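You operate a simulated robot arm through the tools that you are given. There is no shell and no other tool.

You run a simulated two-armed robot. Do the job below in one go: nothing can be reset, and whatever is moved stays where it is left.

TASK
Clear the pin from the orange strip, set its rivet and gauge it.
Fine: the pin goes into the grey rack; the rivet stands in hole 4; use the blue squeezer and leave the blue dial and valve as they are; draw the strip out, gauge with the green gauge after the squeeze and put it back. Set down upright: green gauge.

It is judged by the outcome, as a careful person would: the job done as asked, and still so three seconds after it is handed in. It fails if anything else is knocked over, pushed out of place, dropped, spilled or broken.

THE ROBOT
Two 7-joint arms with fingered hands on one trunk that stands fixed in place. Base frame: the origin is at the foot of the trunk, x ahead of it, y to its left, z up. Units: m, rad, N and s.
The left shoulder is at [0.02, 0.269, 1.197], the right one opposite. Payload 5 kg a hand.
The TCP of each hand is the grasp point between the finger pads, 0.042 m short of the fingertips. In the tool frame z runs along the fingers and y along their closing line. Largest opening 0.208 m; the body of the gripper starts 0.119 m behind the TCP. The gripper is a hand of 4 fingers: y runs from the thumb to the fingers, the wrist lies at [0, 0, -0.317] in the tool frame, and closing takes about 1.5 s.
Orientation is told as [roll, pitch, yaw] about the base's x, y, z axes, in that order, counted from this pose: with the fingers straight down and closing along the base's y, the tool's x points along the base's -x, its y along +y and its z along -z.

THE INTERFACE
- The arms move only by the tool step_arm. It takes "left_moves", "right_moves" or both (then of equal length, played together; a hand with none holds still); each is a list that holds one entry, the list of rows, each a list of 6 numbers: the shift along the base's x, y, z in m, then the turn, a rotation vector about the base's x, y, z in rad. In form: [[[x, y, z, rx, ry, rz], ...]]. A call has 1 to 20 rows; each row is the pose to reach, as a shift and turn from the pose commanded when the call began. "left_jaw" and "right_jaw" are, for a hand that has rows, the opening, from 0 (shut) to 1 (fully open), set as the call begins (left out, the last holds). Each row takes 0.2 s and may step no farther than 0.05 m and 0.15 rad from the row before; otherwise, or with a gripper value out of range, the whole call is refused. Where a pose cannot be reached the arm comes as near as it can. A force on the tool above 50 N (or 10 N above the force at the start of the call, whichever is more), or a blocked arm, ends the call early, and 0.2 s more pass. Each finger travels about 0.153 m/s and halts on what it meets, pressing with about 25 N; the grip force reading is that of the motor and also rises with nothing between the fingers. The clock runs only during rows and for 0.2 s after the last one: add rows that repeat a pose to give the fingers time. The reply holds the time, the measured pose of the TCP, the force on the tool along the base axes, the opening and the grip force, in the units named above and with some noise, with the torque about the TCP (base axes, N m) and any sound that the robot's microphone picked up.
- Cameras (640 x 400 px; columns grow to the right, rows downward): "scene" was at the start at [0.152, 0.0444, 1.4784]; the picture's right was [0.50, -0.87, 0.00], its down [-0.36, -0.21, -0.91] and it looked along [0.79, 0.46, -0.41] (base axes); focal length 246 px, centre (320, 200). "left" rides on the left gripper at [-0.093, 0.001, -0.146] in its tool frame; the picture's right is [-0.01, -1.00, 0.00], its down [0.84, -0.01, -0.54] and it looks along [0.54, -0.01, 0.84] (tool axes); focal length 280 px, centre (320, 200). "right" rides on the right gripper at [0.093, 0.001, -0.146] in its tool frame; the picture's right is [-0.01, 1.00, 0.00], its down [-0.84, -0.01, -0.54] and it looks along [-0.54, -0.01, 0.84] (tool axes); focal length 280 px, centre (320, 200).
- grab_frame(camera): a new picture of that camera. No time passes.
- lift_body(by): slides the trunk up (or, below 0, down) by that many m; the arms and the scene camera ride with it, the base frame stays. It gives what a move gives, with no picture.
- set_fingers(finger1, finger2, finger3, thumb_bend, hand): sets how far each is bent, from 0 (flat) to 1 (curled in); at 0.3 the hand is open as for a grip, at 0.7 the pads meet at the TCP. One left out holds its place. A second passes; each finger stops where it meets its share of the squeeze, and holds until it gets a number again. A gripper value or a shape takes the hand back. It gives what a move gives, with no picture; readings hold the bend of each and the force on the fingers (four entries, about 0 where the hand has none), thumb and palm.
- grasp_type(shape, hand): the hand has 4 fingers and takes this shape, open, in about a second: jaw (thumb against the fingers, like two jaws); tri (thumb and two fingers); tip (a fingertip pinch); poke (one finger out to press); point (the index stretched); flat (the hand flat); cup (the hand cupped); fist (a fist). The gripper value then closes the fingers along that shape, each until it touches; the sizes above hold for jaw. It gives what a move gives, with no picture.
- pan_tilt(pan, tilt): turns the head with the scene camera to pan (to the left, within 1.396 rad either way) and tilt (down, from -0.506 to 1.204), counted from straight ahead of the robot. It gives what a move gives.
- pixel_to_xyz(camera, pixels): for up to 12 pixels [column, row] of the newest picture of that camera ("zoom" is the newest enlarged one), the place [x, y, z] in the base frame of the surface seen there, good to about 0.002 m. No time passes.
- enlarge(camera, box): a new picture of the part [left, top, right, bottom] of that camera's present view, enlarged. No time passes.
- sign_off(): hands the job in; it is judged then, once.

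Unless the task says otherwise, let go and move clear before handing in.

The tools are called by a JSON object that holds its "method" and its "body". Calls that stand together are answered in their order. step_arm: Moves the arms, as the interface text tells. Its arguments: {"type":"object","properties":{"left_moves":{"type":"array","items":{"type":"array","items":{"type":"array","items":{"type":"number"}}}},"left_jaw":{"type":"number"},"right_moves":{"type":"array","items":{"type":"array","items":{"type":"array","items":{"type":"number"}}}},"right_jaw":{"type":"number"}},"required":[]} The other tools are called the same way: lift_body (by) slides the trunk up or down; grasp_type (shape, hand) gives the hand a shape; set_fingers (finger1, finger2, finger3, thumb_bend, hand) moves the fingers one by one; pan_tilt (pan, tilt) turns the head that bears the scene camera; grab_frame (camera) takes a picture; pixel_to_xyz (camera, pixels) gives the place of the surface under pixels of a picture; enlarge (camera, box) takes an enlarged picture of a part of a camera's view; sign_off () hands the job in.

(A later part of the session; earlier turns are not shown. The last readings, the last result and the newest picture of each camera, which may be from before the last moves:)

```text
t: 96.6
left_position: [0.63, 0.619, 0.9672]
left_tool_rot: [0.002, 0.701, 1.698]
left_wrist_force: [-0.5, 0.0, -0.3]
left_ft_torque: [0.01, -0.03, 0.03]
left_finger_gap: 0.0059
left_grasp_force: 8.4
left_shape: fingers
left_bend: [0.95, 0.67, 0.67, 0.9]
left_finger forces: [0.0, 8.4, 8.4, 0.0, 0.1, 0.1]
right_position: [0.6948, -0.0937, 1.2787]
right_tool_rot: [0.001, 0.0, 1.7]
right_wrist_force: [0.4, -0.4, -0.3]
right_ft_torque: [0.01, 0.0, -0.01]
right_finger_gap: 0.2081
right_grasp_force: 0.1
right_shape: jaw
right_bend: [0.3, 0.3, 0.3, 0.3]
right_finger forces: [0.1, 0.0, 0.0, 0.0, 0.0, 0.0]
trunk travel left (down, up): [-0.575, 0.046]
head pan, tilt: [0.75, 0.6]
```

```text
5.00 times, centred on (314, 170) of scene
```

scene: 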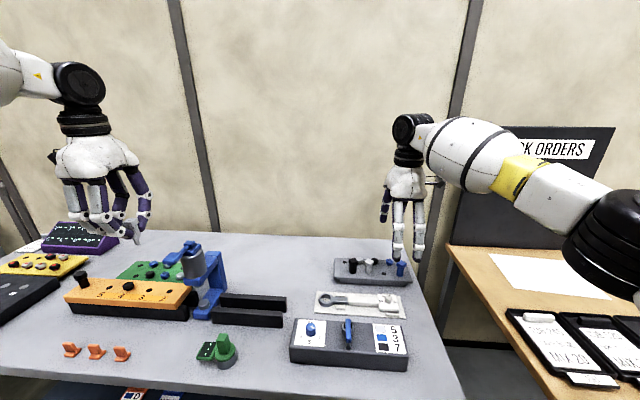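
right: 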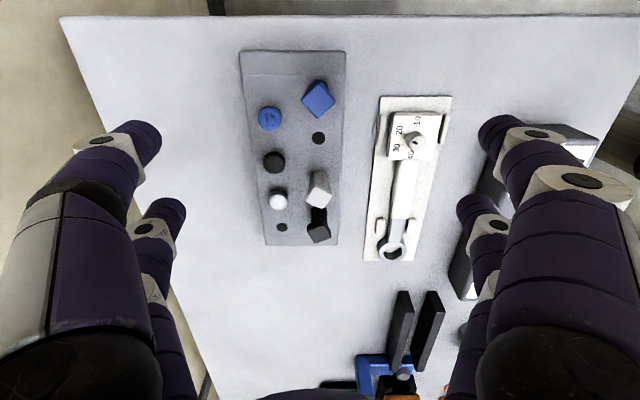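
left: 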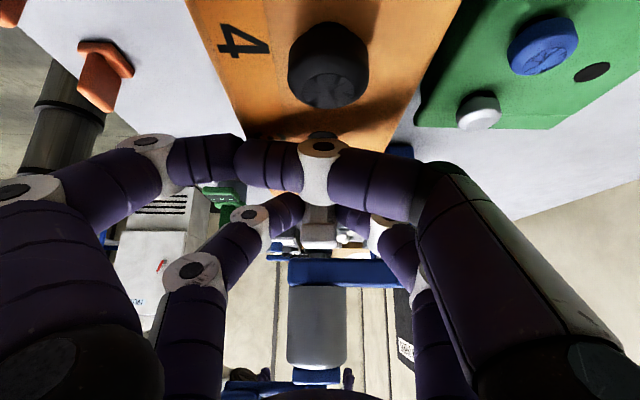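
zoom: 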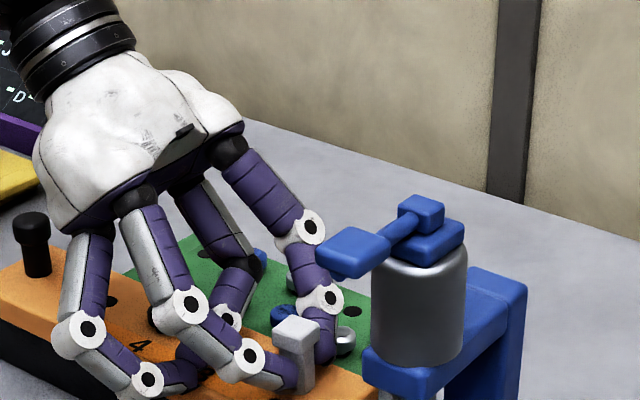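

8.4 N on each finger. I'll lift straight up slowly and check.

{"method": "step_arm", "body": {"left_moves": [[[0, 0, 0.008, 0, 0, 0], [0, 0, 0.016, 0, 0, 0], [0, 0, 0.025, 0, 0, 0], [0, 0, 0.04, 0, 0, 0], [0, 0.01, 0.06, 0, 0, 0], [0, 0.02, 0.08, 0, 0, 0], [0, 0.03, 0.11, 0, 0, 0], [0, 0.04, 0.14, 0, 0, 0], [0, 0.04, 0.14, 0, 0, 0]]]}}

{"method": "enlarge", "body": {"camera": "scene", "box": [230, 80, 390, 200]}}

{"method": "grab_frame", "body": {"camera": "left"}}

```text
t: 98.6
left_position: [0.6312, 0.658, 1.1049]
left_tool_rot: [0.002, 0.7, 1.7]
left_wrist_force: [0.2, 0.5, -0.6]
left_ft_torque: [0.04, -0.04, 0.01]
left_finger_gap: 0.0061
left_grasp_force: 8.5
left_shape: fingers
left_bend: [0.95, 0.67, 0.67, 0.91]
left_finger forces: [0.0, 8.4, 8.4, 0.0, 0.1, 0.0]
right_position: [0.6947, -0.0923, 1.2787]
right_tool_rot: [0.001, -0.001, 1.701]
right_wrist_force: [0.0, -0.2, -0.5]
right_ft_torque: [-0.04, -0.01, 0.0]
right_finger_gap: 0.2079
right_grasp_force: 0.0
right_shape: jaw
right_bend: [0.3, 0.3, 0.3, 0.3]
right_finger forces: [0.0, 0.0, 0.0, 0.1, 0.0, 0.0]
trunk travel left (down, up): [-0.575, 0.046]
head pan, tilt: [0.75, 0.6]
```

```text
3.33 times, centred on (310, 140) of scene
```

zoom: 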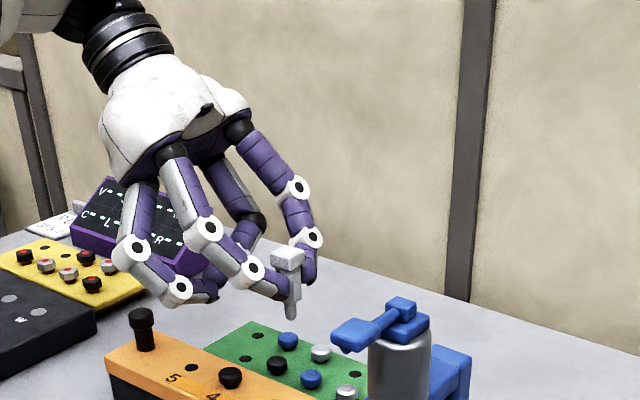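

```text
taken
```

left: 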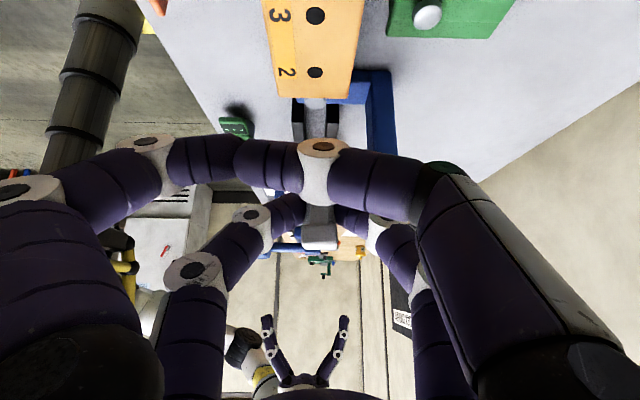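

The pin is lifted in the leaning grip with its head free (zoom (288,258)). I'll raise it above the squeezer and carry it to the seam near (0.60,0.17).

{"method": "step_arm", "body": {"left_moves": [[[0, 0, 0.04, 0, 0, 0], [0, 0, 0.08, 0, 0, 0], [0, 0, 0.115, 0, 0, 0], [-0.004, -0.045, 0.115, 0, 0, 0], [-0.008, -0.09, 0.115, 0, 0, 0], [-0.012, -0.135, 0.115, 0, 0, 0], [-0.016, -0.18, 0.115, 0, 0, 0], [-0.02, -0.225, 0.115, 0, 0, 0], [-0.024, -0.27, 0.115, 0, 0, 0], [-0.028, -0.315, 0.115, 0, 0, 0], [-0.032, -0.36, 0.115, 0, 0, 0], [-0.036, -0.4, 0.115, 0, 0, 0], [-0.04, -0.44, 0.115, 0, 0, 0], [-0.04, -0.44, 0.115, 0, 0, 0]]]}}

{"method": "pan_tilt", "body": {"pan": 0.3, "tilt": 0.4}}

{"method": "grab_frame", "body": {"camera": "scene"}}

{"method": "grab_frame", "body": {"camera": "right"}}

```text
t: 101.6
left_position: [0.593, 0.2215, 1.222]
left_tool_rot: [0.002, 0.7, 1.7]
left_wrist_force: [-0.2, -0.1, -1.3]
left_ft_torque: [-0.08, -0.02, -0.02]
left_finger_gap: 0.0062
left_grasp_force: 8.3
left_shape: fingers
left_bend: [0.95, 0.67, 0.67, 0.91]
left_finger forces: [0.0, 8.2, 8.2, 0.1, 0.1, 0.0]
right_position: [0.6945, -0.0923, 1.279]
right_tool_rot: [0.002, 0.001, 1.701]
right_wrist_force: [-0.6, 1.2, 0.0]
right_ft_torque: [-0.08, 0.0, 0.0]
right_finger_gap: 0.2081
right_grasp_force: 0.1
right_shape: jaw
right_bend: [0.3, 0.3, 0.3, 0.3]
right_finger forces: [0.0, 0.0, 0.0, 0.1, 0.0, 0.1]
trunk travel left (down, up): [-0.575, 0.046]
head pan, tilt: [0.75, 0.6]
```

```text
t: 102.5
left_position: [0.5909, 0.2211, 1.2211]
left_tool_rot: [-0.001, 0.699, 1.697]
left_wrist_force: [0.0, 0.2, -1.1]
left_ft_torque: [0.04, 0.0, 0.0]
left_finger_gap: 0.0057
left_grasp_force: 8.4
left_shape: fingers
left_bend: [0.95, 0.67, 0.67, 0.91]
left_finger forces: [0.0, 8.2, 8.3, 0.0, 0.0, 0.0]
right_position: [0.6946, -0.094, 1.2787]
right_tool_rot: [0.003, 0.002, 1.701]
right_wrist_force: [-0.1, -0.1, 0.1]
right_ft_torque: [-0.05, 0.02, 0.01]
right_finger_gap: 0.2076
right_grasp_force: 0.0
right_shape: jaw
right_bend: [0.3, 0.3, 0.3, 0.3]
right_finger forces: [0.1, 0.0, 0.0, 0.0, 0.0, 0.0]
trunk travel left (down, up): [-0.575, 0.046]
head pan, tilt: [0.3, 0.4]
```

```text
taken
```

scene: 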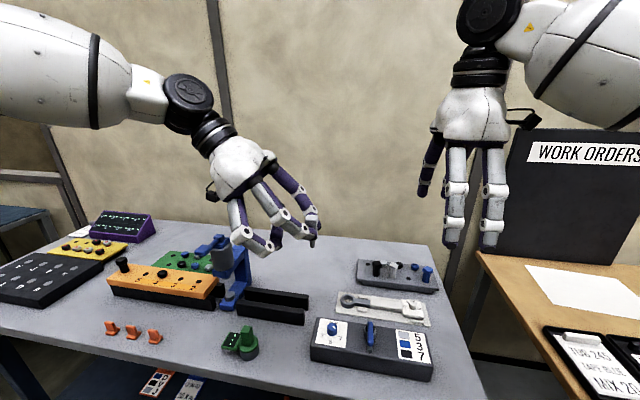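

```text
taken
```

right: 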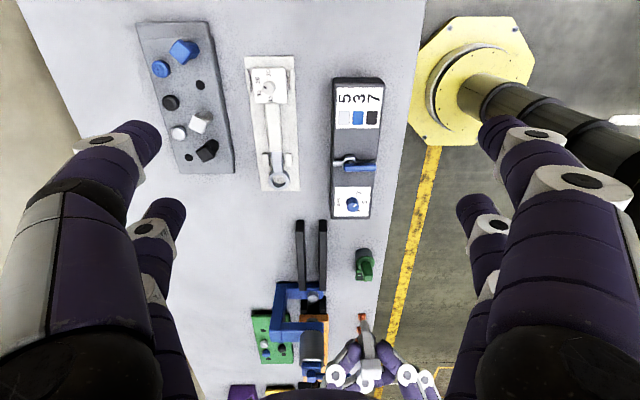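

The pin is at the seam, seen at about px (312,238) in the scene. I'll enlarge and measure its head.

{"method": "enlarge", "body": {"camera": "scene", "box": [256, 190, 352, 250]}}

{"method": "enlarge", "body": {"camera": "right", "box": [310, 300, 450, 400]}}

```text
6.67 times, centred on (304, 220) of scene
```

zoom: 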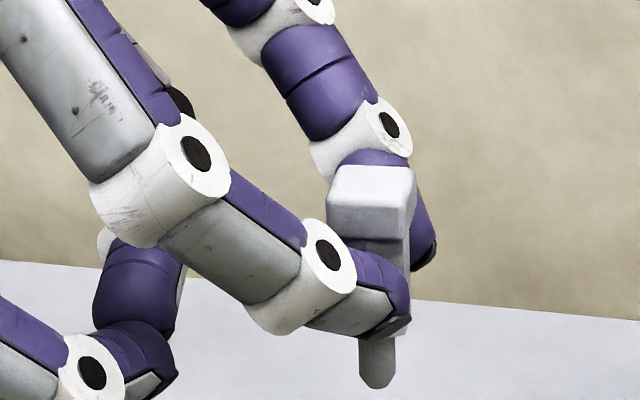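

```text
4.00 times, centred on (380, 350) of right
```

zoom: 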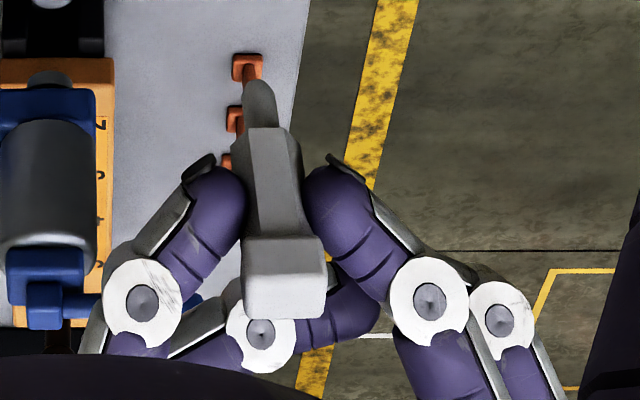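

I'll measure the head's top and edges from the right camera's enlargement.

{"method": "pixel_to_xyz", "body": {"camera": "zoom", "pixels": [[284, 260], [250, 260], [315, 260], [284, 245], [284, 300], [275, 200], [250, 160], [295, 160], [262, 95], [220, 190], [335, 190], [145, 300]]}}

{"method": "enlarge", "body": {"camera": "scene", "box": [256, 190, 352, 250]}}

{"method": "pixel_to_xyz", "body": {"camera": "zoom", "pixels": [[370, 180], [335, 195], [410, 195], [365, 225], [385, 250], [375, 370], [380, 300], [430, 220], [150, 200], [320, 265]]}}

```text
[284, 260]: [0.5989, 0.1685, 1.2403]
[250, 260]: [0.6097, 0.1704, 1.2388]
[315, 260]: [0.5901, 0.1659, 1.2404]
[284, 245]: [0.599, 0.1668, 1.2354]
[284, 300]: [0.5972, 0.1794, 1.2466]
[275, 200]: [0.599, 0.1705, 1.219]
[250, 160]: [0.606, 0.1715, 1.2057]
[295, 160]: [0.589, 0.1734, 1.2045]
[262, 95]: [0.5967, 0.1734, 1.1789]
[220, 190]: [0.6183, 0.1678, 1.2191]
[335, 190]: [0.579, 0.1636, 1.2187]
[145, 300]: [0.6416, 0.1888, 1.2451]
```

```text
6.67 times, centred on (304, 220) of scene
```

zoom: 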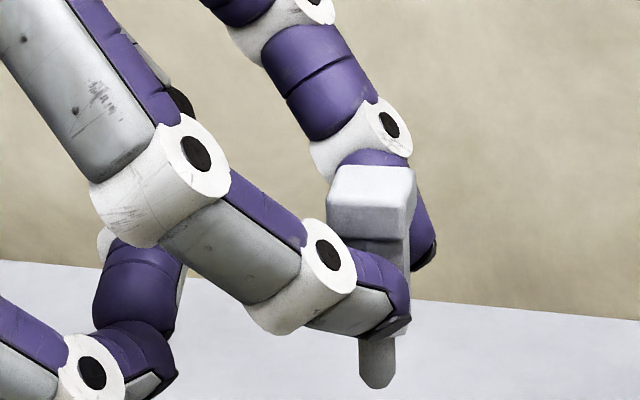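

```text
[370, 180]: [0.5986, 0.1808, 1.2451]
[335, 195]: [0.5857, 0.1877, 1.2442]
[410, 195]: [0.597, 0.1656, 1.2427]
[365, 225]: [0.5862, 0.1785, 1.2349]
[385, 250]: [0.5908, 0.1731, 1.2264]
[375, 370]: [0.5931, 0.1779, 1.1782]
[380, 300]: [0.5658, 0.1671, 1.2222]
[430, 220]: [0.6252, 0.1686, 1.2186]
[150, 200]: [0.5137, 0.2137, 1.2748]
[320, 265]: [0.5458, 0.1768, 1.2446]
```

The head is centred at about (0.599,0.179), z 1.231–1.246, held ~25 mm below. I'll lower the left hand 70 mm for easier reach, and give the right hand a single-pair grip: its far pair curled, finger1 and thumb half open.

{"method": "step_arm", "body": {"left_moves": [[[0, 0, -0.025, 0, 0, 0], [0, 0, -0.05, 0, 0, 0], [0, 0, -0.07, 0, 0, 0], [0, 0, -0.07, 0, 0, 0]]]}}

{"method": "set_fingers", "body": {"hand": "right", "finger1": 0.5, "thumb_bend": 0.5, "finger2": 0.95, "finger3": 0.95}}

{"method": "step_arm", "body": {"right_moves": [[[0, 0, 0, 0.1388, 0.0178, 0], [0, 0, 0, 0.2776, 0.0356, 0], [0, 0, 0, 0.4164, 0.0534, 0], [0, 0, 0, 0.5552, 0.0712, 0], [0, 0, 0, 0.694, 0.089, 0], [0, 0, 0, 0.694, 0.089, 0]]]}}

{"method": "grab_frame", "body": {"camera": "scene"}}

{"method": "grab_frame", "body": {"camera": "right"}}

```text
t: 103.5
left_position: [0.5924, 0.2194, 1.1499]
left_tool_rot: [-0.001, 0.697, 1.697]
left_wrist_force: [-0.1, 0.2, -0.5]
left_ft_torque: [0.09, -0.04, 0.02]
left_finger_gap: 0.0058
left_grasp_force: 8.0
left_shape: fingers
left_bend: [0.95, 0.67, 0.67, 0.91]
left_finger forces: [0.0, 8.2, 8.1, 0.0, 0.1, 0.0]
right_position: [0.6945, -0.0936, 1.2781]
right_tool_rot: [0.001, -0.001, 1.7]
right_wrist_force: [-1.1, -0.1, 0.3]
right_ft_torque: [0.01, -0.05, -0.04]
right_finger_gap: 0.2078
right_grasp_force: 0.0
right_shape: jaw
right_bend: [0.3, 0.3, 0.3, 0.3]
right_finger forces: [0.1, 0.0, 0.0, 0.0, 0.0, 0.0]
trunk travel left (down, up): [-0.575, 0.046]
head pan, tilt: [0.3, 0.4]
```

```text
t: 104.5
left_position: [0.5931, 0.2206, 1.1496]
left_tool_rot: [0.002, 0.699, 1.697]
left_wrist_force: [0.5, -0.1, -0.7]
left_ft_torque: [0.02, 0.0, 0.03]
left_finger_gap: 0.006
left_grasp_force: 8.3
left_shape: fingers
left_bend: [0.95, 0.67, 0.67, 0.91]
left_finger forces: [0.0, 8.2, 8.1, 0.1, 0.0, 0.0]
right_position: [0.6946, -0.0934, 1.279]
right_tool_rot: [0.001, 0.001, 1.699]
right_wrist_force: [0.1, 0.2, -0.4]
right_ft_torque: [0.02, 0.03, 0.01]
right_finger_gap: 0.1134
right_grasp_force: 0.0
right_shape: fingers
right_bend: [0.5, 0.72, 0.72, 0.5]
right_finger forces: [0.1, 0.0, 0.0, 0.0, 0.1, 0.0]
trunk travel left (down, up): [-0.575, 0.046]
head pan, tilt: [0.3, 0.4]
```

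```text
t: 105.9
left_position: [0.5907, 0.2237, 1.15]
left_tool_rot: [0.0, 0.7, 1.699]
left_wrist_force: [0.5, 0.3, 0.0]
left_ft_torque: [-0.06, -0.06, 0.06]
left_finger_gap: 0.0059
left_grasp_force: 8.6
left_shape: fingers
left_bend: [0.95, 0.67, 0.67, 0.91]
left_finger forces: [0.1, 8.2, 8.2, 0.0, 0.0, 0.0]
right_position: [0.6939, -0.0902, 1.2793]
right_tool_rot: [0.0, -0.699, 1.703]
right_wrist_force: [-0.2, 1.1, 0.5]
right_ft_torque: [-0.13, -0.02, -0.05]
right_finger_gap: 0.1131
right_grasp_force: 0.1
right_shape: fingers
right_bend: [0.5, 0.72, 0.72, 0.5]
right_finger forces: [0.0, 0.1, 0.0, 0.1, 0.0, 0.0]
trunk travel left (down, up): [-0.575, 0.046]
head pan, tilt: [0.3, 0.4]
```

```text
taken
```

scene: 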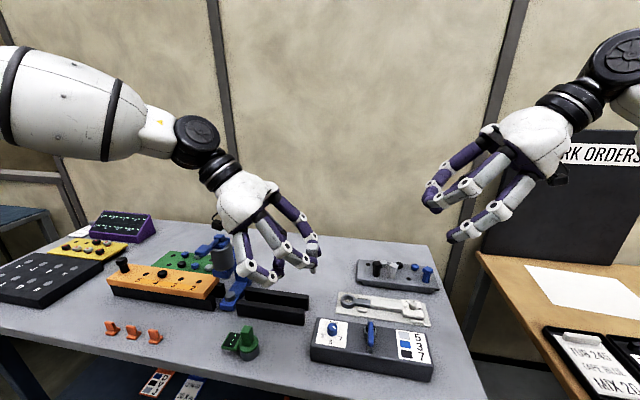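

```text
taken
```

right: 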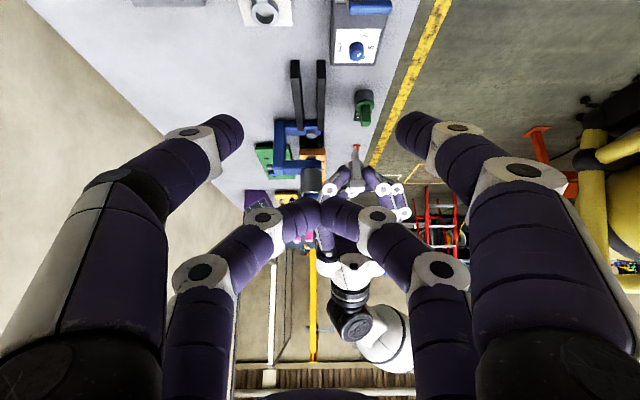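

Pair B of the right hand met at 0.72 instead of curling. I'll curl finger2 first, then finger3.

{"method": "set_fingers", "body": {"hand": "right", "finger2": 0.3, "finger3": 0.3}}

{"method": "set_fingers", "body": {"hand": "right", "finger2": 0.97}}

{"method": "set_fingers", "body": {"hand": "right", "finger3": 0.95}}

{"method": "grab_frame", "body": {"camera": "right"}}

{"method": "enlarge", "body": {"camera": "scene", "box": [380, 80, 600, 260]}}

```text
t: 106.9
left_position: [0.5928, 0.2204, 1.1493]
left_tool_rot: [0.003, 0.698, 1.698]
left_wrist_force: [-0.8, -0.6, -0.1]
left_ft_torque: [0.04, 0.01, 0.0]
left_finger_gap: 0.0059
left_grasp_force: 7.8
left_shape: fingers
left_bend: [0.95, 0.67, 0.67, 0.91]
left_finger forces: [0.0, 8.3, 8.2, 0.0, 0.1, 0.0]
right_position: [0.6949, -0.0927, 1.2786]
right_tool_rot: [0.0, -0.701, 1.701]
right_wrist_force: [0.2, -0.1, 0.2]
right_ft_torque: [0.03, -0.01, 0.02]
right_finger_gap: 0.1133
right_grasp_force: 0.1
right_shape: fingers
right_bend: [0.5, 0.3, 0.3, 0.5]
right_finger forces: [0.0, 0.0, 0.0, 0.0, 0.0, 0.0]
trunk travel left (down, up): [-0.575, 0.046]
head pan, tilt: [0.3, 0.4]
```

```text
t: 107.9
left_position: [0.592, 0.2213, 1.1508]
left_tool_rot: [0.0, 0.7, 1.7]
left_wrist_force: [0.2, 0.9, -1.0]
left_ft_torque: [0.0, 0.02, -0.01]
left_finger_gap: 0.0057
left_grasp_force: 8.7
left_shape: fingers
left_bend: [0.95, 0.67, 0.67, 0.91]
left_finger forces: [0.0, 8.2, 8.1, 0.0, 0.0, 0.0]
right_position: [0.6937, -0.0937, 1.278]
right_tool_rot: [0.0, -0.699, 1.701]
right_wrist_force: [-0.3, -0.2, 0.5]
right_ft_torque: [0.01, 0.0, -0.03]
right_finger_gap: 0.1133
right_grasp_force: 0.1
right_shape: fingers
right_bend: [0.5, 0.97, 0.3, 0.5]
right_finger forces: [0.0, 0.1, 0.0, 0.1, 0.0, 0.0]
trunk travel left (down, up): [-0.575, 0.046]
head pan, tilt: [0.3, 0.4]
```

```text
t: 108.9
left_position: [0.5935, 0.2213, 1.1503]
left_tool_rot: [-0.001, 0.699, 1.698]
left_wrist_force: [0.2, 1.4, -0.7]
left_ft_torque: [0.03, 0.01, -0.01]
left_finger_gap: 0.006
left_grasp_force: 7.8
left_shape: fingers
left_bend: [0.95, 0.67, 0.67, 0.91]
left_finger forces: [0.0, 8.2, 8.2, 0.0, 0.1, 0.1]
right_position: [0.6957, -0.093, 1.279]
right_tool_rot: [-0.001, -0.7, 1.702]
right_wrist_force: [0.4, 0.1, -0.2]
right_ft_torque: [0.0, 0.02, 0.01]
right_finger_gap: 0.1133
right_grasp_force: 0.0
right_shape: fingers
right_bend: [0.5, 1.0, 0.86, 0.5]
right_finger forces: [0.1, 0.0, 0.0, 0.0, 0.0, 0.0]
trunk travel left (down, up): [-0.575, 0.046]
head pan, tilt: [0.3, 0.4]
```

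```text
taken
```

right: 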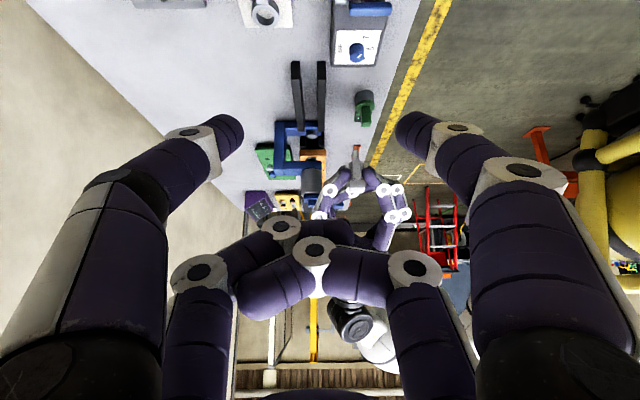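

```text
2.22 times, centred on (490, 170) of scene
```

zoom: 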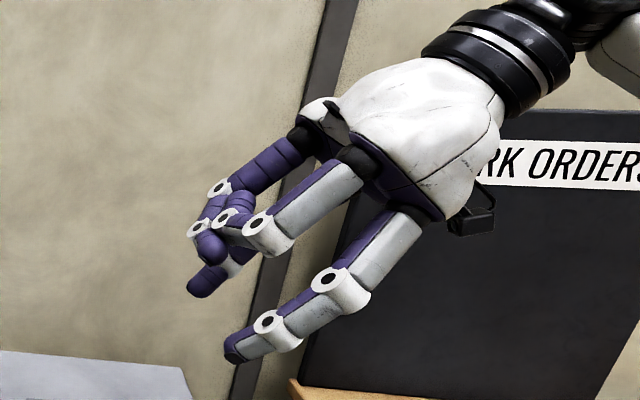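

Now the right hand's pair B is curled and finger1/thumb are open at 0.5. I'll bring it to the pre-grasp point about 100 mm back from the pin's head.

{"method": "step_arm", "body": {"right_moves": [[[-0.018, 0.04, 0.003, 0, 0, 0], [-0.036, 0.08, 0.005, 0, 0, 0], [-0.054, 0.12, 0.007, 0, 0, 0], [-0.072, 0.16, 0.009, 0, 0, 0], [-0.0875, 0.19, 0.01, 0, 0, 0], [-0.0875, 0.203, 0.01, 0, 0, 0], [-0.0875, 0.203, 0.01, 0, 0, 0]]]}}

{"method": "grab_frame", "body": {"camera": "scene"}}

{"method": "grab_frame", "body": {"camera": "right"}}

{"method": "enlarge", "body": {"camera": "scene", "box": [240, 150, 400, 290]}}

```text
t: 110.5
left_position: [0.5924, 0.2213, 1.1503]
left_tool_rot: [0.0, 0.701, 1.698]
left_wrist_force: [0.8, 0.3, -0.2]
left_ft_torque: [0.03, -0.06, -0.02]
left_finger_gap: 0.0058
left_grasp_force: 8.2
left_shape: fingers
left_bend: [0.95, 0.67, 0.67, 0.91]
left_finger forces: [0.0, 8.1, 8.2, 0.0, 0.0, 0.0]
right_position: [0.6065, 0.1115, 1.2882]
right_tool_rot: [0.001, -0.7, 1.702]
right_wrist_force: [0.7, 0.4, 0.3]
right_ft_torque: [0.01, 0.0, 0.01]
right_finger_gap: 0.1134
right_grasp_force: 0.1
right_shape: fingers
right_bend: [0.5, 1.0, 0.86, 0.5]
right_finger forces: [0.0, 0.0, 0.0, 0.0, 0.0, 0.1]
trunk travel left (down, up): [-0.575, 0.046]
head pan, tilt: [0.3, 0.4]
```

```text
taken
```

scene: 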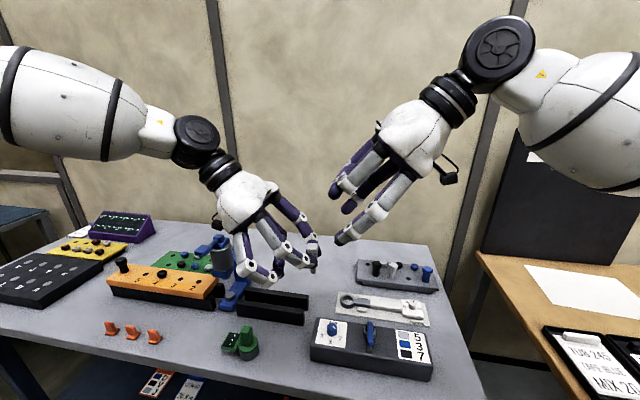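

```text
taken
```

right: 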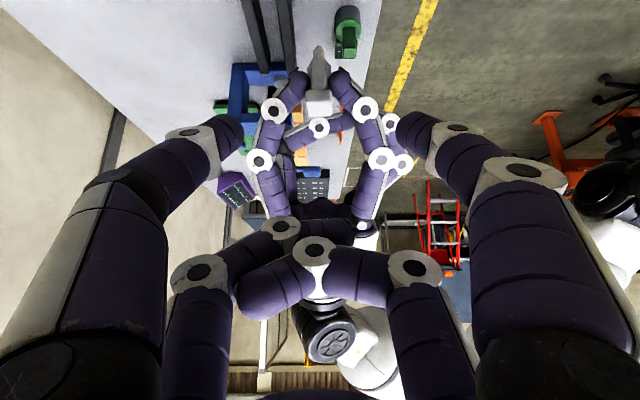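

```text
2.86 times, centred on (320, 220) of scene
```

zoom: 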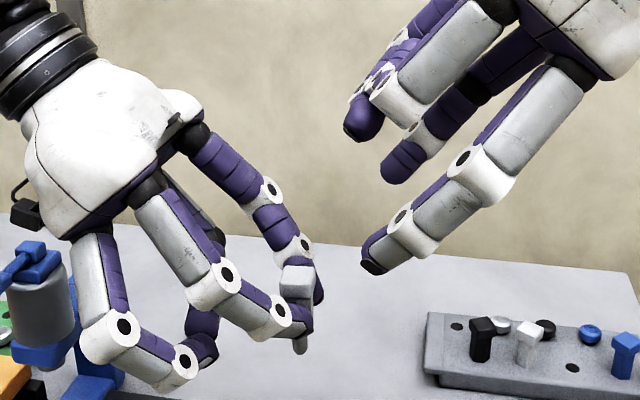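

Both hands face each other; the pin head appears at px (318,100) between the right hand's open fingers. I'll measure the head again.

{"method": "enlarge", "body": {"camera": "right", "box": [240, 40, 400, 200]}}

{"method": "pixel_to_xyz", "body": {"camera": "right", "pixels": [[318, 96], [308, 98], [328, 98], [318, 106], [318, 70], [236, 125], [400, 125], [274, 108], [364, 108]]}}

```text
2.50 times, centred on (320, 120) of right
```

zoom: 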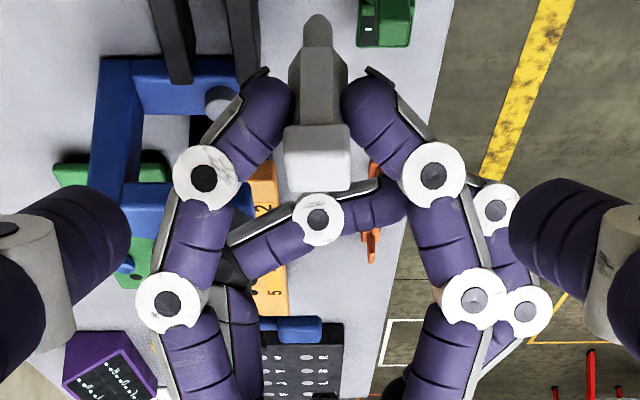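

```text
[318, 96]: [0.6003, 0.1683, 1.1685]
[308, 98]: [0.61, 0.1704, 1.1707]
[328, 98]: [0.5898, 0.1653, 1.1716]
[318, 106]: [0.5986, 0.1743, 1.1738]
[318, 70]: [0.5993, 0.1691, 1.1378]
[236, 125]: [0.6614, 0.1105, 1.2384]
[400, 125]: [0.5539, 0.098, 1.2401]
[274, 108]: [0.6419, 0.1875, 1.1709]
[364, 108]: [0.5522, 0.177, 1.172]
```

Head centre ≈ (0.599,0.1795,1.1675), well centred between the right fingers. I'll advance along the finger direction about 75% of the way and check clearance.

{"method": "step_arm", "body": {"right_moves": [[[-0.0016, 0.016, -0.019, 0, 0, 0], [-0.0032, 0.032, -0.038, 0, 0, 0], [-0.0048, 0.047, -0.057, 0, 0, 0], [-0.0048, 0.047, -0.057, 0, 0, 0]]]}}

{"method": "enlarge", "body": {"camera": "scene", "box": [260, 180, 388, 280]}}

{"method": "enlarge", "body": {"camera": "right", "box": [240, 60, 400, 220]}}

```text
t: 111.5
left_position: [0.5918, 0.2204, 1.1507]
left_tool_rot: [0.001, 0.697, 1.699]
left_wrist_force: [-0.3, -0.6, -0.4]
left_ft_torque: [0.12, 0.02, 0.02]
left_finger_gap: 0.006
left_grasp_force: 8.5
left_shape: fingers
left_bend: [0.95, 0.67, 0.67, 0.91]
left_finger forces: [0.0, 8.1, 8.2, 0.1, 0.0, 0.0]
right_position: [0.602, 0.1556, 1.2309]
right_tool_rot: [0.0, -0.699, 1.702]
right_wrist_force: [-0.2, -0.2, 0.1]
right_ft_torque: [0.02, -0.03, -0.03]
right_finger_gap: 0.1132
right_grasp_force: 0.0
right_shape: fingers
right_bend: [0.5, 1.0, 0.86, 0.5]
right_finger forces: [0.0, 0.0, 0.0, 0.0, 0.0, 0.0]
trunk travel left (down, up): [-0.575, 0.046]
head pan, tilt: [0.3, 0.4]
```

```text
4.00 times, centred on (324, 230) of scene
```

zoom: 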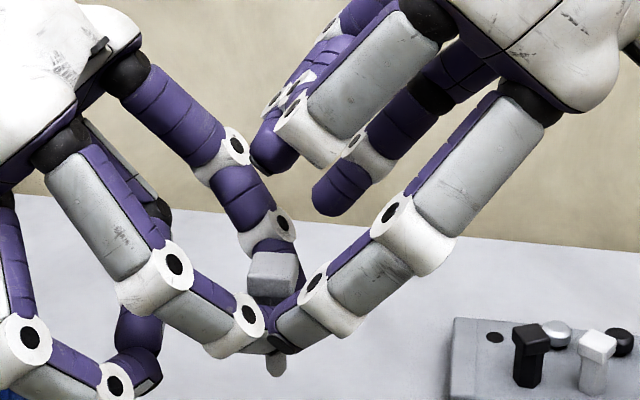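

```text
2.50 times, centred on (320, 140) of right
```

zoom: 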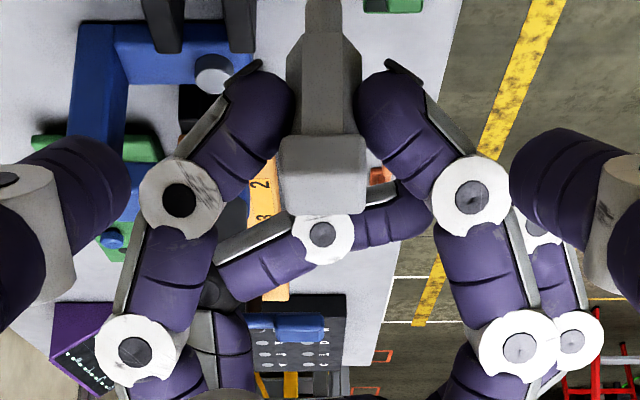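

The open right fingers would pass close to the left knuckles, so I'll narrow them a bit (bend 0.58) before the last 26 mm of advance.

{"method": "set_fingers", "body": {"hand": "right", "finger1": 0.58, "thumb_bend": 0.58}}

{"method": "step_arm", "body": {"right_moves": [[[-0.0006, 0.006, -0.0065, 0, 0, 0], [-0.0012, 0.012, -0.013, 0, 0, 0], [-0.0018, 0.0172, -0.019, 0, 0, 0], [-0.0018, 0.0172, -0.019, 0, 0, 0]]]}}

{"method": "enlarge", "body": {"camera": "scene", "box": [260, 180, 388, 280]}}

{"method": "enlarge", "body": {"camera": "right", "box": [240, 60, 400, 220]}}

```text
t: 112.5
left_position: [0.5921, 0.2215, 1.1508]
left_tool_rot: [0.001, 0.7, 1.698]
left_wrist_force: [0.5, 0.8, -0.5]
left_ft_torque: [0.02, -0.01, 0.01]
left_finger_gap: 0.006
left_grasp_force: 8.3
left_shape: fingers
left_bend: [0.95, 0.67, 0.67, 0.91]
left_finger forces: [0.1, 8.2, 8.2, 0.0, 0.0, 0.0]
right_position: [0.6035, 0.1546, 1.2309]
right_tool_rot: [0.001, -0.7, 1.701]
right_wrist_force: [-0.3, -0.5, -0.6]
right_ft_torque: [0.06, -0.01, 0.01]
right_finger_gap: 0.0762
right_grasp_force: 0.2
right_shape: fingers
right_bend: [0.57, 1.0, 0.86, 0.57]
right_finger forces: [0.0, 0.0, 0.1, 0.0, 0.1, 0.0]
trunk travel left (down, up): [-0.575, 0.046]
head pan, tilt: [0.3, 0.4]
```

```text
t: 113.5
left_position: [0.5908, 0.2213, 1.1506]
left_tool_rot: [0.0, 0.7, 1.7]
left_wrist_force: [-3.9, 31.8, -3.4]
left_ft_torque: [-0.21, 0.52, -0.33]
left_finger_gap: 0.0059
left_grasp_force: 22.1
left_shape: fingers
left_bend: [0.95, 0.67, 0.66, 0.91]
left_finger forces: [0.0, 19.8, 23.0, 0.0, 0.0, 0.0]
right_position: [0.6032, 0.1723, 1.2121]
right_tool_rot: [0.002, -0.695, 1.7]
right_wrist_force: [2.4, -32.2, 3.0]
right_ft_torque: [-1.53, -0.66, 0.55]
right_finger_gap: 0.0851
right_grasp_force: 0.0
right_shape: fingers
right_bend: [0.54, 1.0, 0.86, 0.57]
right_finger forces: [0.0, 0.1, 0.0, 0.0, 0.0, 0.1]
trunk travel left (down, up): [-0.575, 0.046]
head pan, tilt: [0.3, 0.4]
```

```text
4.00 times, centred on (324, 230) of scene
```

zoom: 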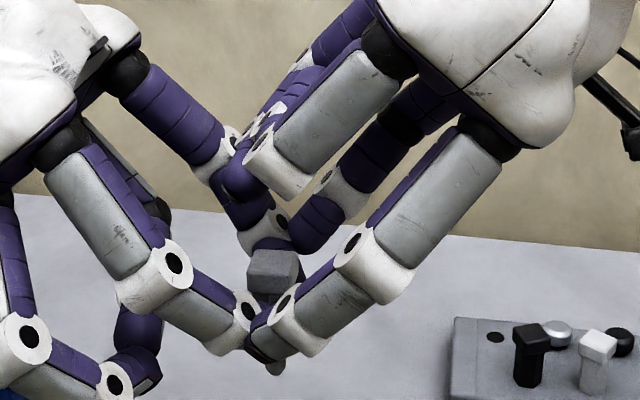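

```text
2.50 times, centred on (320, 140) of right
```

zoom: 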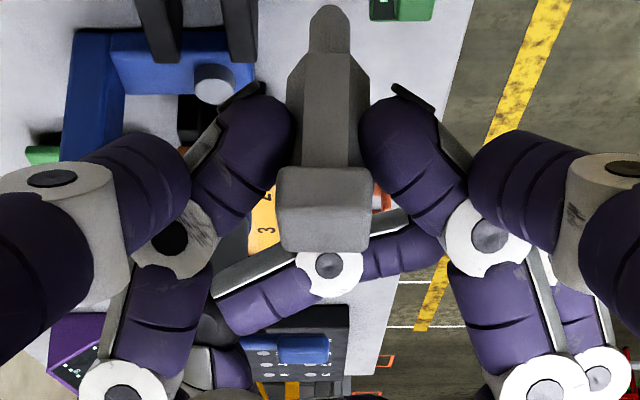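

There's a 32 N contact between the hands (right finger1 pushed back to 0.54), so the fingertips are touching the left finger. I'll back the right hand off along its approach.

{"method": "step_arm", "body": {"right_moves": [[[0.0006, -0.006, 0.0065, 0, 0, 0], [0.0012, -0.012, 0.013, 0, 0, 0], [0.0018, -0.0172, 0.019, 0, 0, 0], [0.0018, -0.0172, 0.019, 0, 0, 0]]]}}

{"method": "enlarge", "body": {"camera": "right", "box": [240, 60, 400, 220]}}

{"method": "enlarge", "body": {"camera": "scene", "box": [260, 180, 388, 280]}}

```text
t: 114.5
left_position: [0.5922, 0.221, 1.1504]
left_tool_rot: [-0.001, 0.698, 1.701]
left_wrist_force: [-0.1, -0.2, -1.0]
left_ft_torque: [0.01, 0.0, -0.02]
left_finger_gap: 0.0058
left_grasp_force: 8.1
left_shape: fingers
left_bend: [0.95, 0.67, 0.66, 0.91]
left_finger forces: [0.1, 8.6, 8.9, 0.0, 0.0, 0.0]
right_position: [0.603, 0.1578, 1.2333]
right_tool_rot: [0.001, -0.7, 1.702]
right_wrist_force: [0.3, 0.1, 0.5]
right_ft_torque: [0.02, 0.04, 0.04]
right_finger_gap: 0.0767
right_grasp_force: 0.0
right_shape: fingers
right_bend: [0.57, 1.0, 0.86, 0.57]
right_finger forces: [0.1, 0.1, 0.0, 0.0, 0.0, 0.0]
trunk travel left (down, up): [-0.575, 0.046]
head pan, tilt: [0.3, 0.4]
```

```text
2.50 times, centred on (320, 140) of right
```

zoom: 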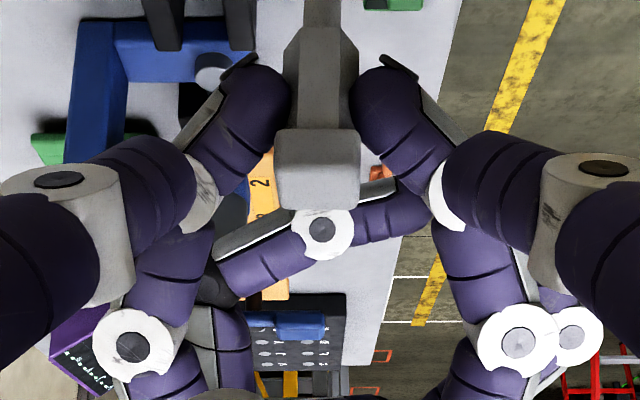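

```text
4.00 times, centred on (324, 230) of scene
```

zoom: 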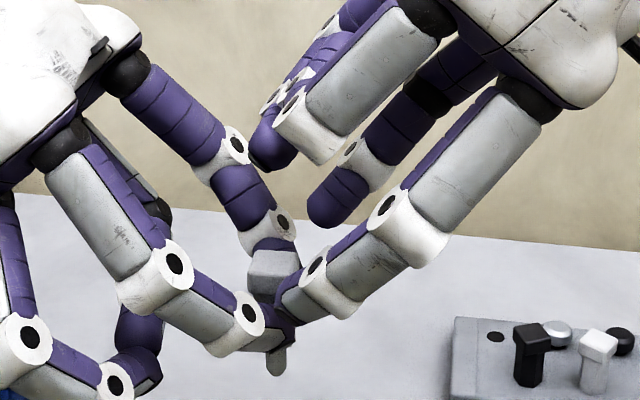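

Contact is released and the pin still held (8.6/8.9 N). The cause was the right fingers being too wide open, at the left knuckles. I'll narrow them to just wider than the head (bend ~0.635) and re-measure before trying again.

{"method": "set_fingers", "body": {"hand": "right", "finger1": 0.63, "thumb_bend": 0.63}}

{"method": "grab_frame", "body": {"camera": "right"}}

{"method": "enlarge", "body": {"camera": "right", "box": [240, 60, 400, 220]}}

{"method": "pixel_to_xyz", "body": {"camera": "zoom", "pixels": [[317, 160], [285, 160], [350, 160], [317, 140], [317, 200], [200, 165], [440, 165], [217, 100], [420, 100]]}}

```text
t: 115.5
left_position: [0.5933, 0.221, 1.1505]
left_tool_rot: [-0.001, 0.7, 1.699]
left_wrist_force: [0.0, 0.8, -0.4]
left_ft_torque: [0.0, 0.01, -0.03]
left_finger_gap: 0.006
left_grasp_force: 8.6
left_shape: fingers
left_bend: [0.95, 0.67, 0.66, 0.91]
left_finger forces: [0.0, 8.6, 8.9, 0.0, 0.0, 0.0]
right_position: [0.6036, 0.1557, 1.2329]
right_tool_rot: [0.0, -0.699, 1.702]
right_wrist_force: [0.4, -0.4, -0.4]
right_ft_torque: [0.01, -0.01, 0.03]
right_finger_gap: 0.0457
right_grasp_force: 0.1
right_shape: fingers
right_bend: [0.63, 1.0, 0.86, 0.63]
right_finger forces: [0.0, 0.0, 0.1, 0.0, 0.0, 0.0]
trunk travel left (down, up): [-0.575, 0.046]
head pan, tilt: [0.3, 0.4]
```

```text
taken
```

right: 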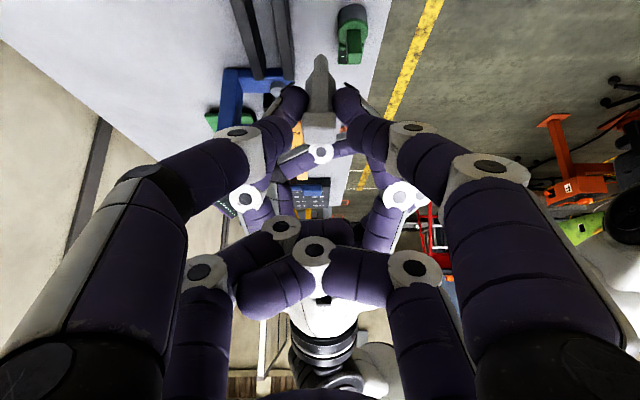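

```text
2.50 times, centred on (320, 140) of right
```

zoom: 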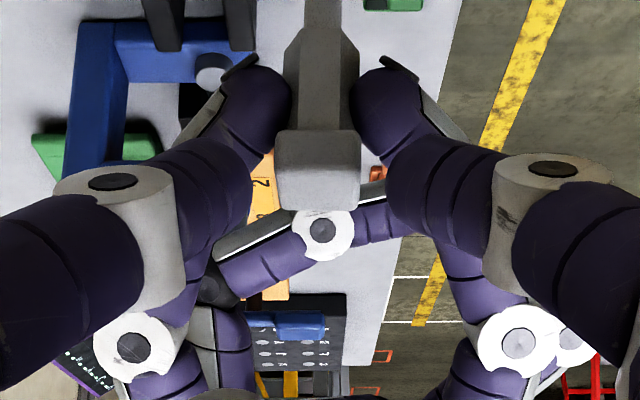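

```text
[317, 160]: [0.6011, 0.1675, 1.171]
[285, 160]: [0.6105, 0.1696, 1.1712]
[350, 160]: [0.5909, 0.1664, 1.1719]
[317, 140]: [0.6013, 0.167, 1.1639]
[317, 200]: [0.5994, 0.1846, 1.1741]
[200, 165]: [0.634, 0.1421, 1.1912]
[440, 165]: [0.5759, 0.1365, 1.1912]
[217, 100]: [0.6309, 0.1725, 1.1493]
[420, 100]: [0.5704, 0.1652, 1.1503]
```

The head (centre ≈ (0.600,0.179), top 1.175) now lies between the narrowed right fingers. I'll advance 60% of the way and look.

{"method": "step_arm", "body": {"right_moves": [[[-0.0008, 0.0055, -0.0062, 0, 0, 0], [-0.0016, 0.011, -0.0125, 0, 0, 0], [-0.0016, 0.011, -0.0125, 0, 0, 0]]]}}

{"method": "enlarge", "body": {"camera": "scene", "box": [260, 180, 388, 280]}}

{"method": "enlarge", "body": {"camera": "right", "box": [240, 60, 400, 220]}}

```text
t: 116.3
left_position: [0.5918, 0.2204, 1.1505]
left_tool_rot: [0.0, 0.702, 1.7]
left_wrist_force: [-1.0, 1.0, -1.7]
left_ft_torque: [0.01, -0.01, 0.0]
left_finger_gap: 0.006
left_grasp_force: 8.6
left_shape: fingers
left_bend: [0.95, 0.67, 0.66, 0.91]
left_finger forces: [0.0, 8.6, 8.8, 0.0, 0.0, 0.1]
right_position: [0.6022, 0.1671, 1.2195]
right_tool_rot: [-0.002, -0.701, 1.7]
right_wrist_force: [0.0, 0.3, -0.3]
right_ft_torque: [0.02, 0.02, 0.01]
right_finger_gap: 0.0453
right_grasp_force: 0.0
right_shape: fingers
right_bend: [0.63, 1.0, 0.86, 0.63]
right_finger forces: [0.0, 0.0, 0.0, 0.1, 0.1, 0.0]
trunk travel left (down, up): [-0.575, 0.046]
head pan, tilt: [0.3, 0.4]
```

```text
4.00 times, centred on (324, 230) of scene
```

zoom: 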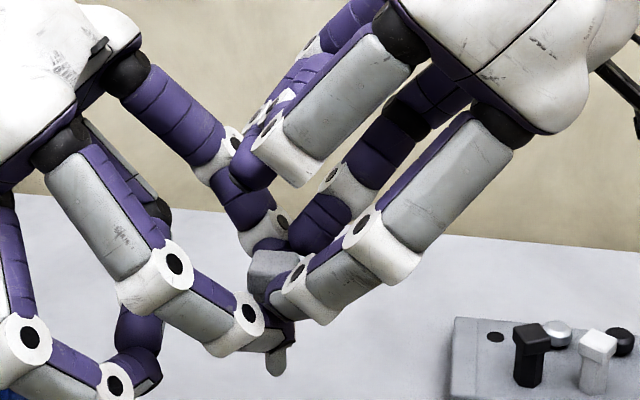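

```text
2.50 times, centred on (320, 140) of right
```

zoom: 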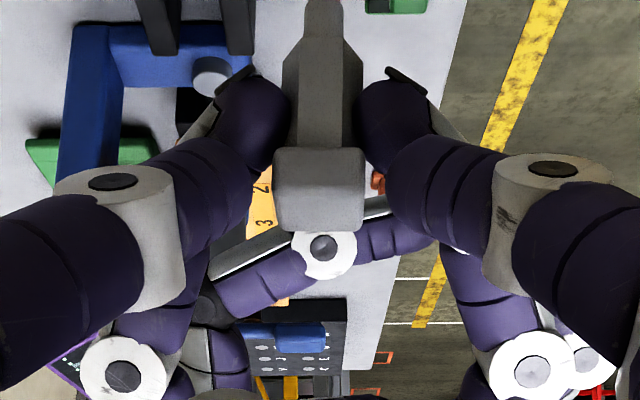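

No contact yet. I'll make the final ~11 mm advance.

{"method": "step_arm", "body": {"right_moves": [[[-0.0005, 0.0035, -0.0035, 0, 0, 0], [-0.001, 0.0065, -0.007, 0, 0, 0], [-0.001, 0.0065, -0.007, 0, 0, 0]]]}}

{"method": "enlarge", "body": {"camera": "right", "box": [240, 60, 400, 220]}}

{"method": "enlarge", "body": {"camera": "scene", "box": [270, 200, 366, 280]}}

```text
t: 117.1
left_position: [0.5915, 0.2227, 1.1481]
left_tool_rot: [0.003, 0.696, 1.702]
left_wrist_force: [-3.1, 27.0, -27.6]
left_ft_torque: [0.83, 0.4, 0.24]
left_finger_gap: 0.0059
left_grasp_force: 0.1
left_shape: fingers
left_bend: [0.95, 0.67, 0.66, 0.91]
left_finger forces: [0.1, 0.1, 0.1, 0.1, 0.1, 0.1]
right_position: [0.6004, 0.1739, 1.2152]
right_tool_rot: [-0.001, -0.698, 1.699]
right_wrist_force: [4.0, -26.5, 26.4]
right_ft_torque: [-1.3, -0.4, -0.21]
right_finger_gap: 0.0402
right_grasp_force: 0.1
right_shape: fingers
right_bend: [0.63, 1.0, 0.86, 0.63]
right_finger forces: [0.0, 0.1, 0.0, 0.1, 0.0, 0.0]
trunk travel left (down, up): [-0.575, 0.046]
head pan, tilt: [0.3, 0.4]
```

```text
2.50 times, centred on (320, 140) of right
```

zoom: 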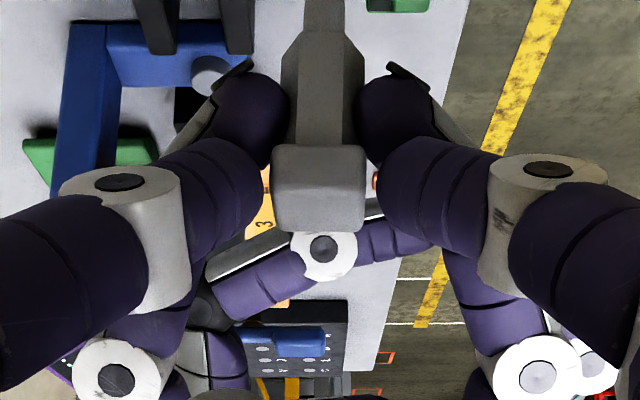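

```text
5.00 times, centred on (318, 240) of scene
```

zoom: 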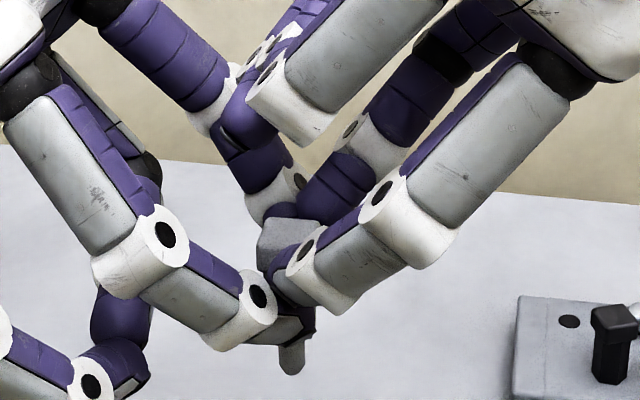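

There's a ~38 N push between the hands and the left grip force reads ~0, but the head can't pass between the left fingers. I'll close the right pair onto the head now and read the forces.

{"method": "set_fingers", "body": {"hand": "right", "finger1": 0.8, "thumb_bend": 0.8}}

{"method": "enlarge", "body": {"camera": "right", "box": [240, 60, 400, 220]}}

{"method": "enlarge", "body": {"camera": "scene", "box": [270, 200, 366, 280]}}

```text
t: 118.1
left_position: [0.5926, 0.2201, 1.151]
left_tool_rot: [0.0, 0.699, 1.699]
left_wrist_force: [-12.4, -1.5, 4.3]
left_ft_torque: [-0.25, -0.04, -0.71]
left_finger_gap: 0.0059
left_grasp_force: 10.8
left_shape: fingers
left_bend: [0.95, 0.63, 0.69, 0.91]
left_finger forces: [0.1, 16.8, 3.9, 0.0, 0.0, 0.0]
right_position: [0.5987, 0.1754, 1.2115]
right_tool_rot: [-0.001, -0.699, 1.7]
right_wrist_force: [13.5, 1.2, -5.9]
right_ft_torque: [0.12, -0.81, 0.08]
right_finger_gap: 0.0304
right_grasp_force: 20.9
right_shape: fingers
right_bend: [0.75, 1.0, 0.86, 0.75]
right_finger forces: [20.0, 0.0, 0.0, 0.0, 21.8, 0.1]
trunk travel left (down, up): [-0.575, 0.046]
head pan, tilt: [0.3, 0.4]
```

```text
2.50 times, centred on (320, 140) of right
```

zoom: 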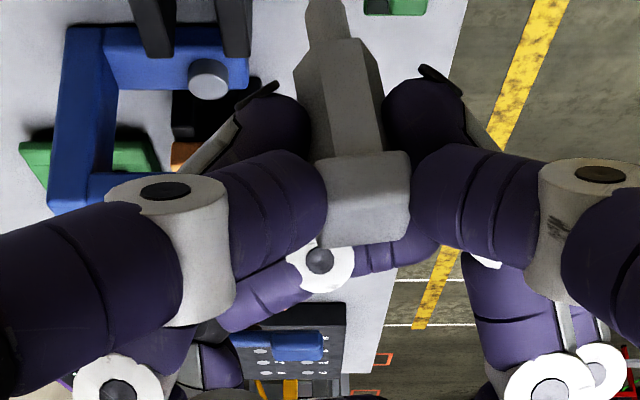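

```text
5.00 times, centred on (318, 240) of scene
```

zoom: 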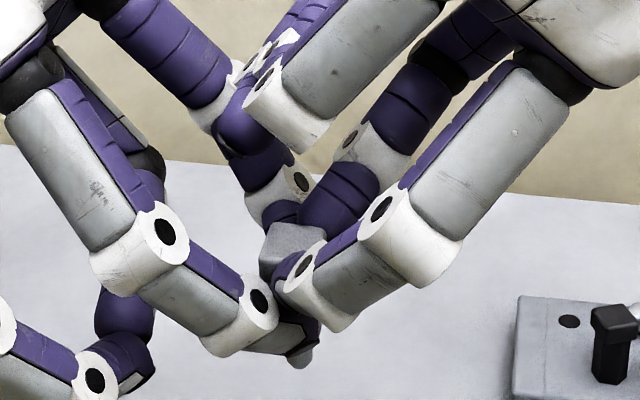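

Right finger1 and thumb now press the head with 20–22 N. I'll open the left pair in steps and watch the right grip.

{"method": "set_fingers", "body": {"hand": "left", "finger2": 0.6, "finger3": 0.6}}

{"method": "enlarge", "body": {"camera": "right", "box": [240, 60, 400, 220]}}

{"method": "enlarge", "body": {"camera": "scene", "box": [270, 200, 366, 280]}}

```text
t: 119.1
left_position: [0.5926, 0.2206, 1.1501]
left_tool_rot: [0.002, 0.699, 1.698]
left_wrist_force: [0.5, 0.4, -0.3]
left_ft_torque: [0.0, 0.0, -0.04]
left_finger_gap: 0.0061
left_grasp_force: 0.1
left_shape: fingers
left_bend: [0.95, 0.6, 0.6, 0.91]
left_finger forces: [0.1, 0.0, 0.0, 0.0, 0.1, 0.0]
right_position: [0.5992, 0.1742, 1.2139]
right_tool_rot: [-0.001, -0.7, 1.702]
right_wrist_force: [0.6, 0.1, -0.2]
right_ft_torque: [0.04, 0.02, 0.01]
right_finger_gap: 0.0307
right_grasp_force: 14.4
right_shape: fingers
right_bend: [0.75, 1.0, 0.86, 0.76]
right_finger forces: [14.8, 0.0, 0.0, 0.1, 14.5, 0.0]
trunk travel left (down, up): [-0.575, 0.046]
head pan, tilt: [0.3, 0.4]
```

```text
2.50 times, centred on (320, 140) of right
```

zoom: 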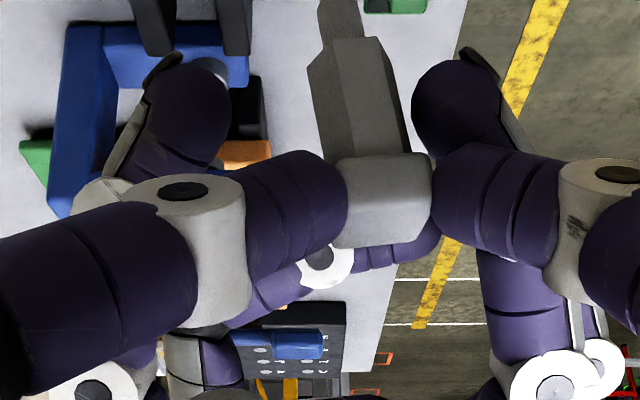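

```text
5.00 times, centred on (318, 240) of scene
```

zoom: 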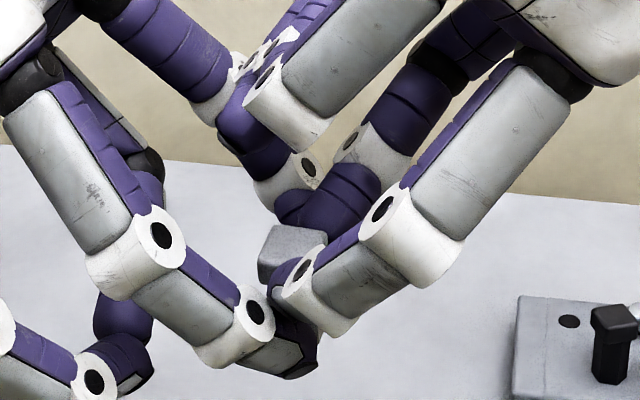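

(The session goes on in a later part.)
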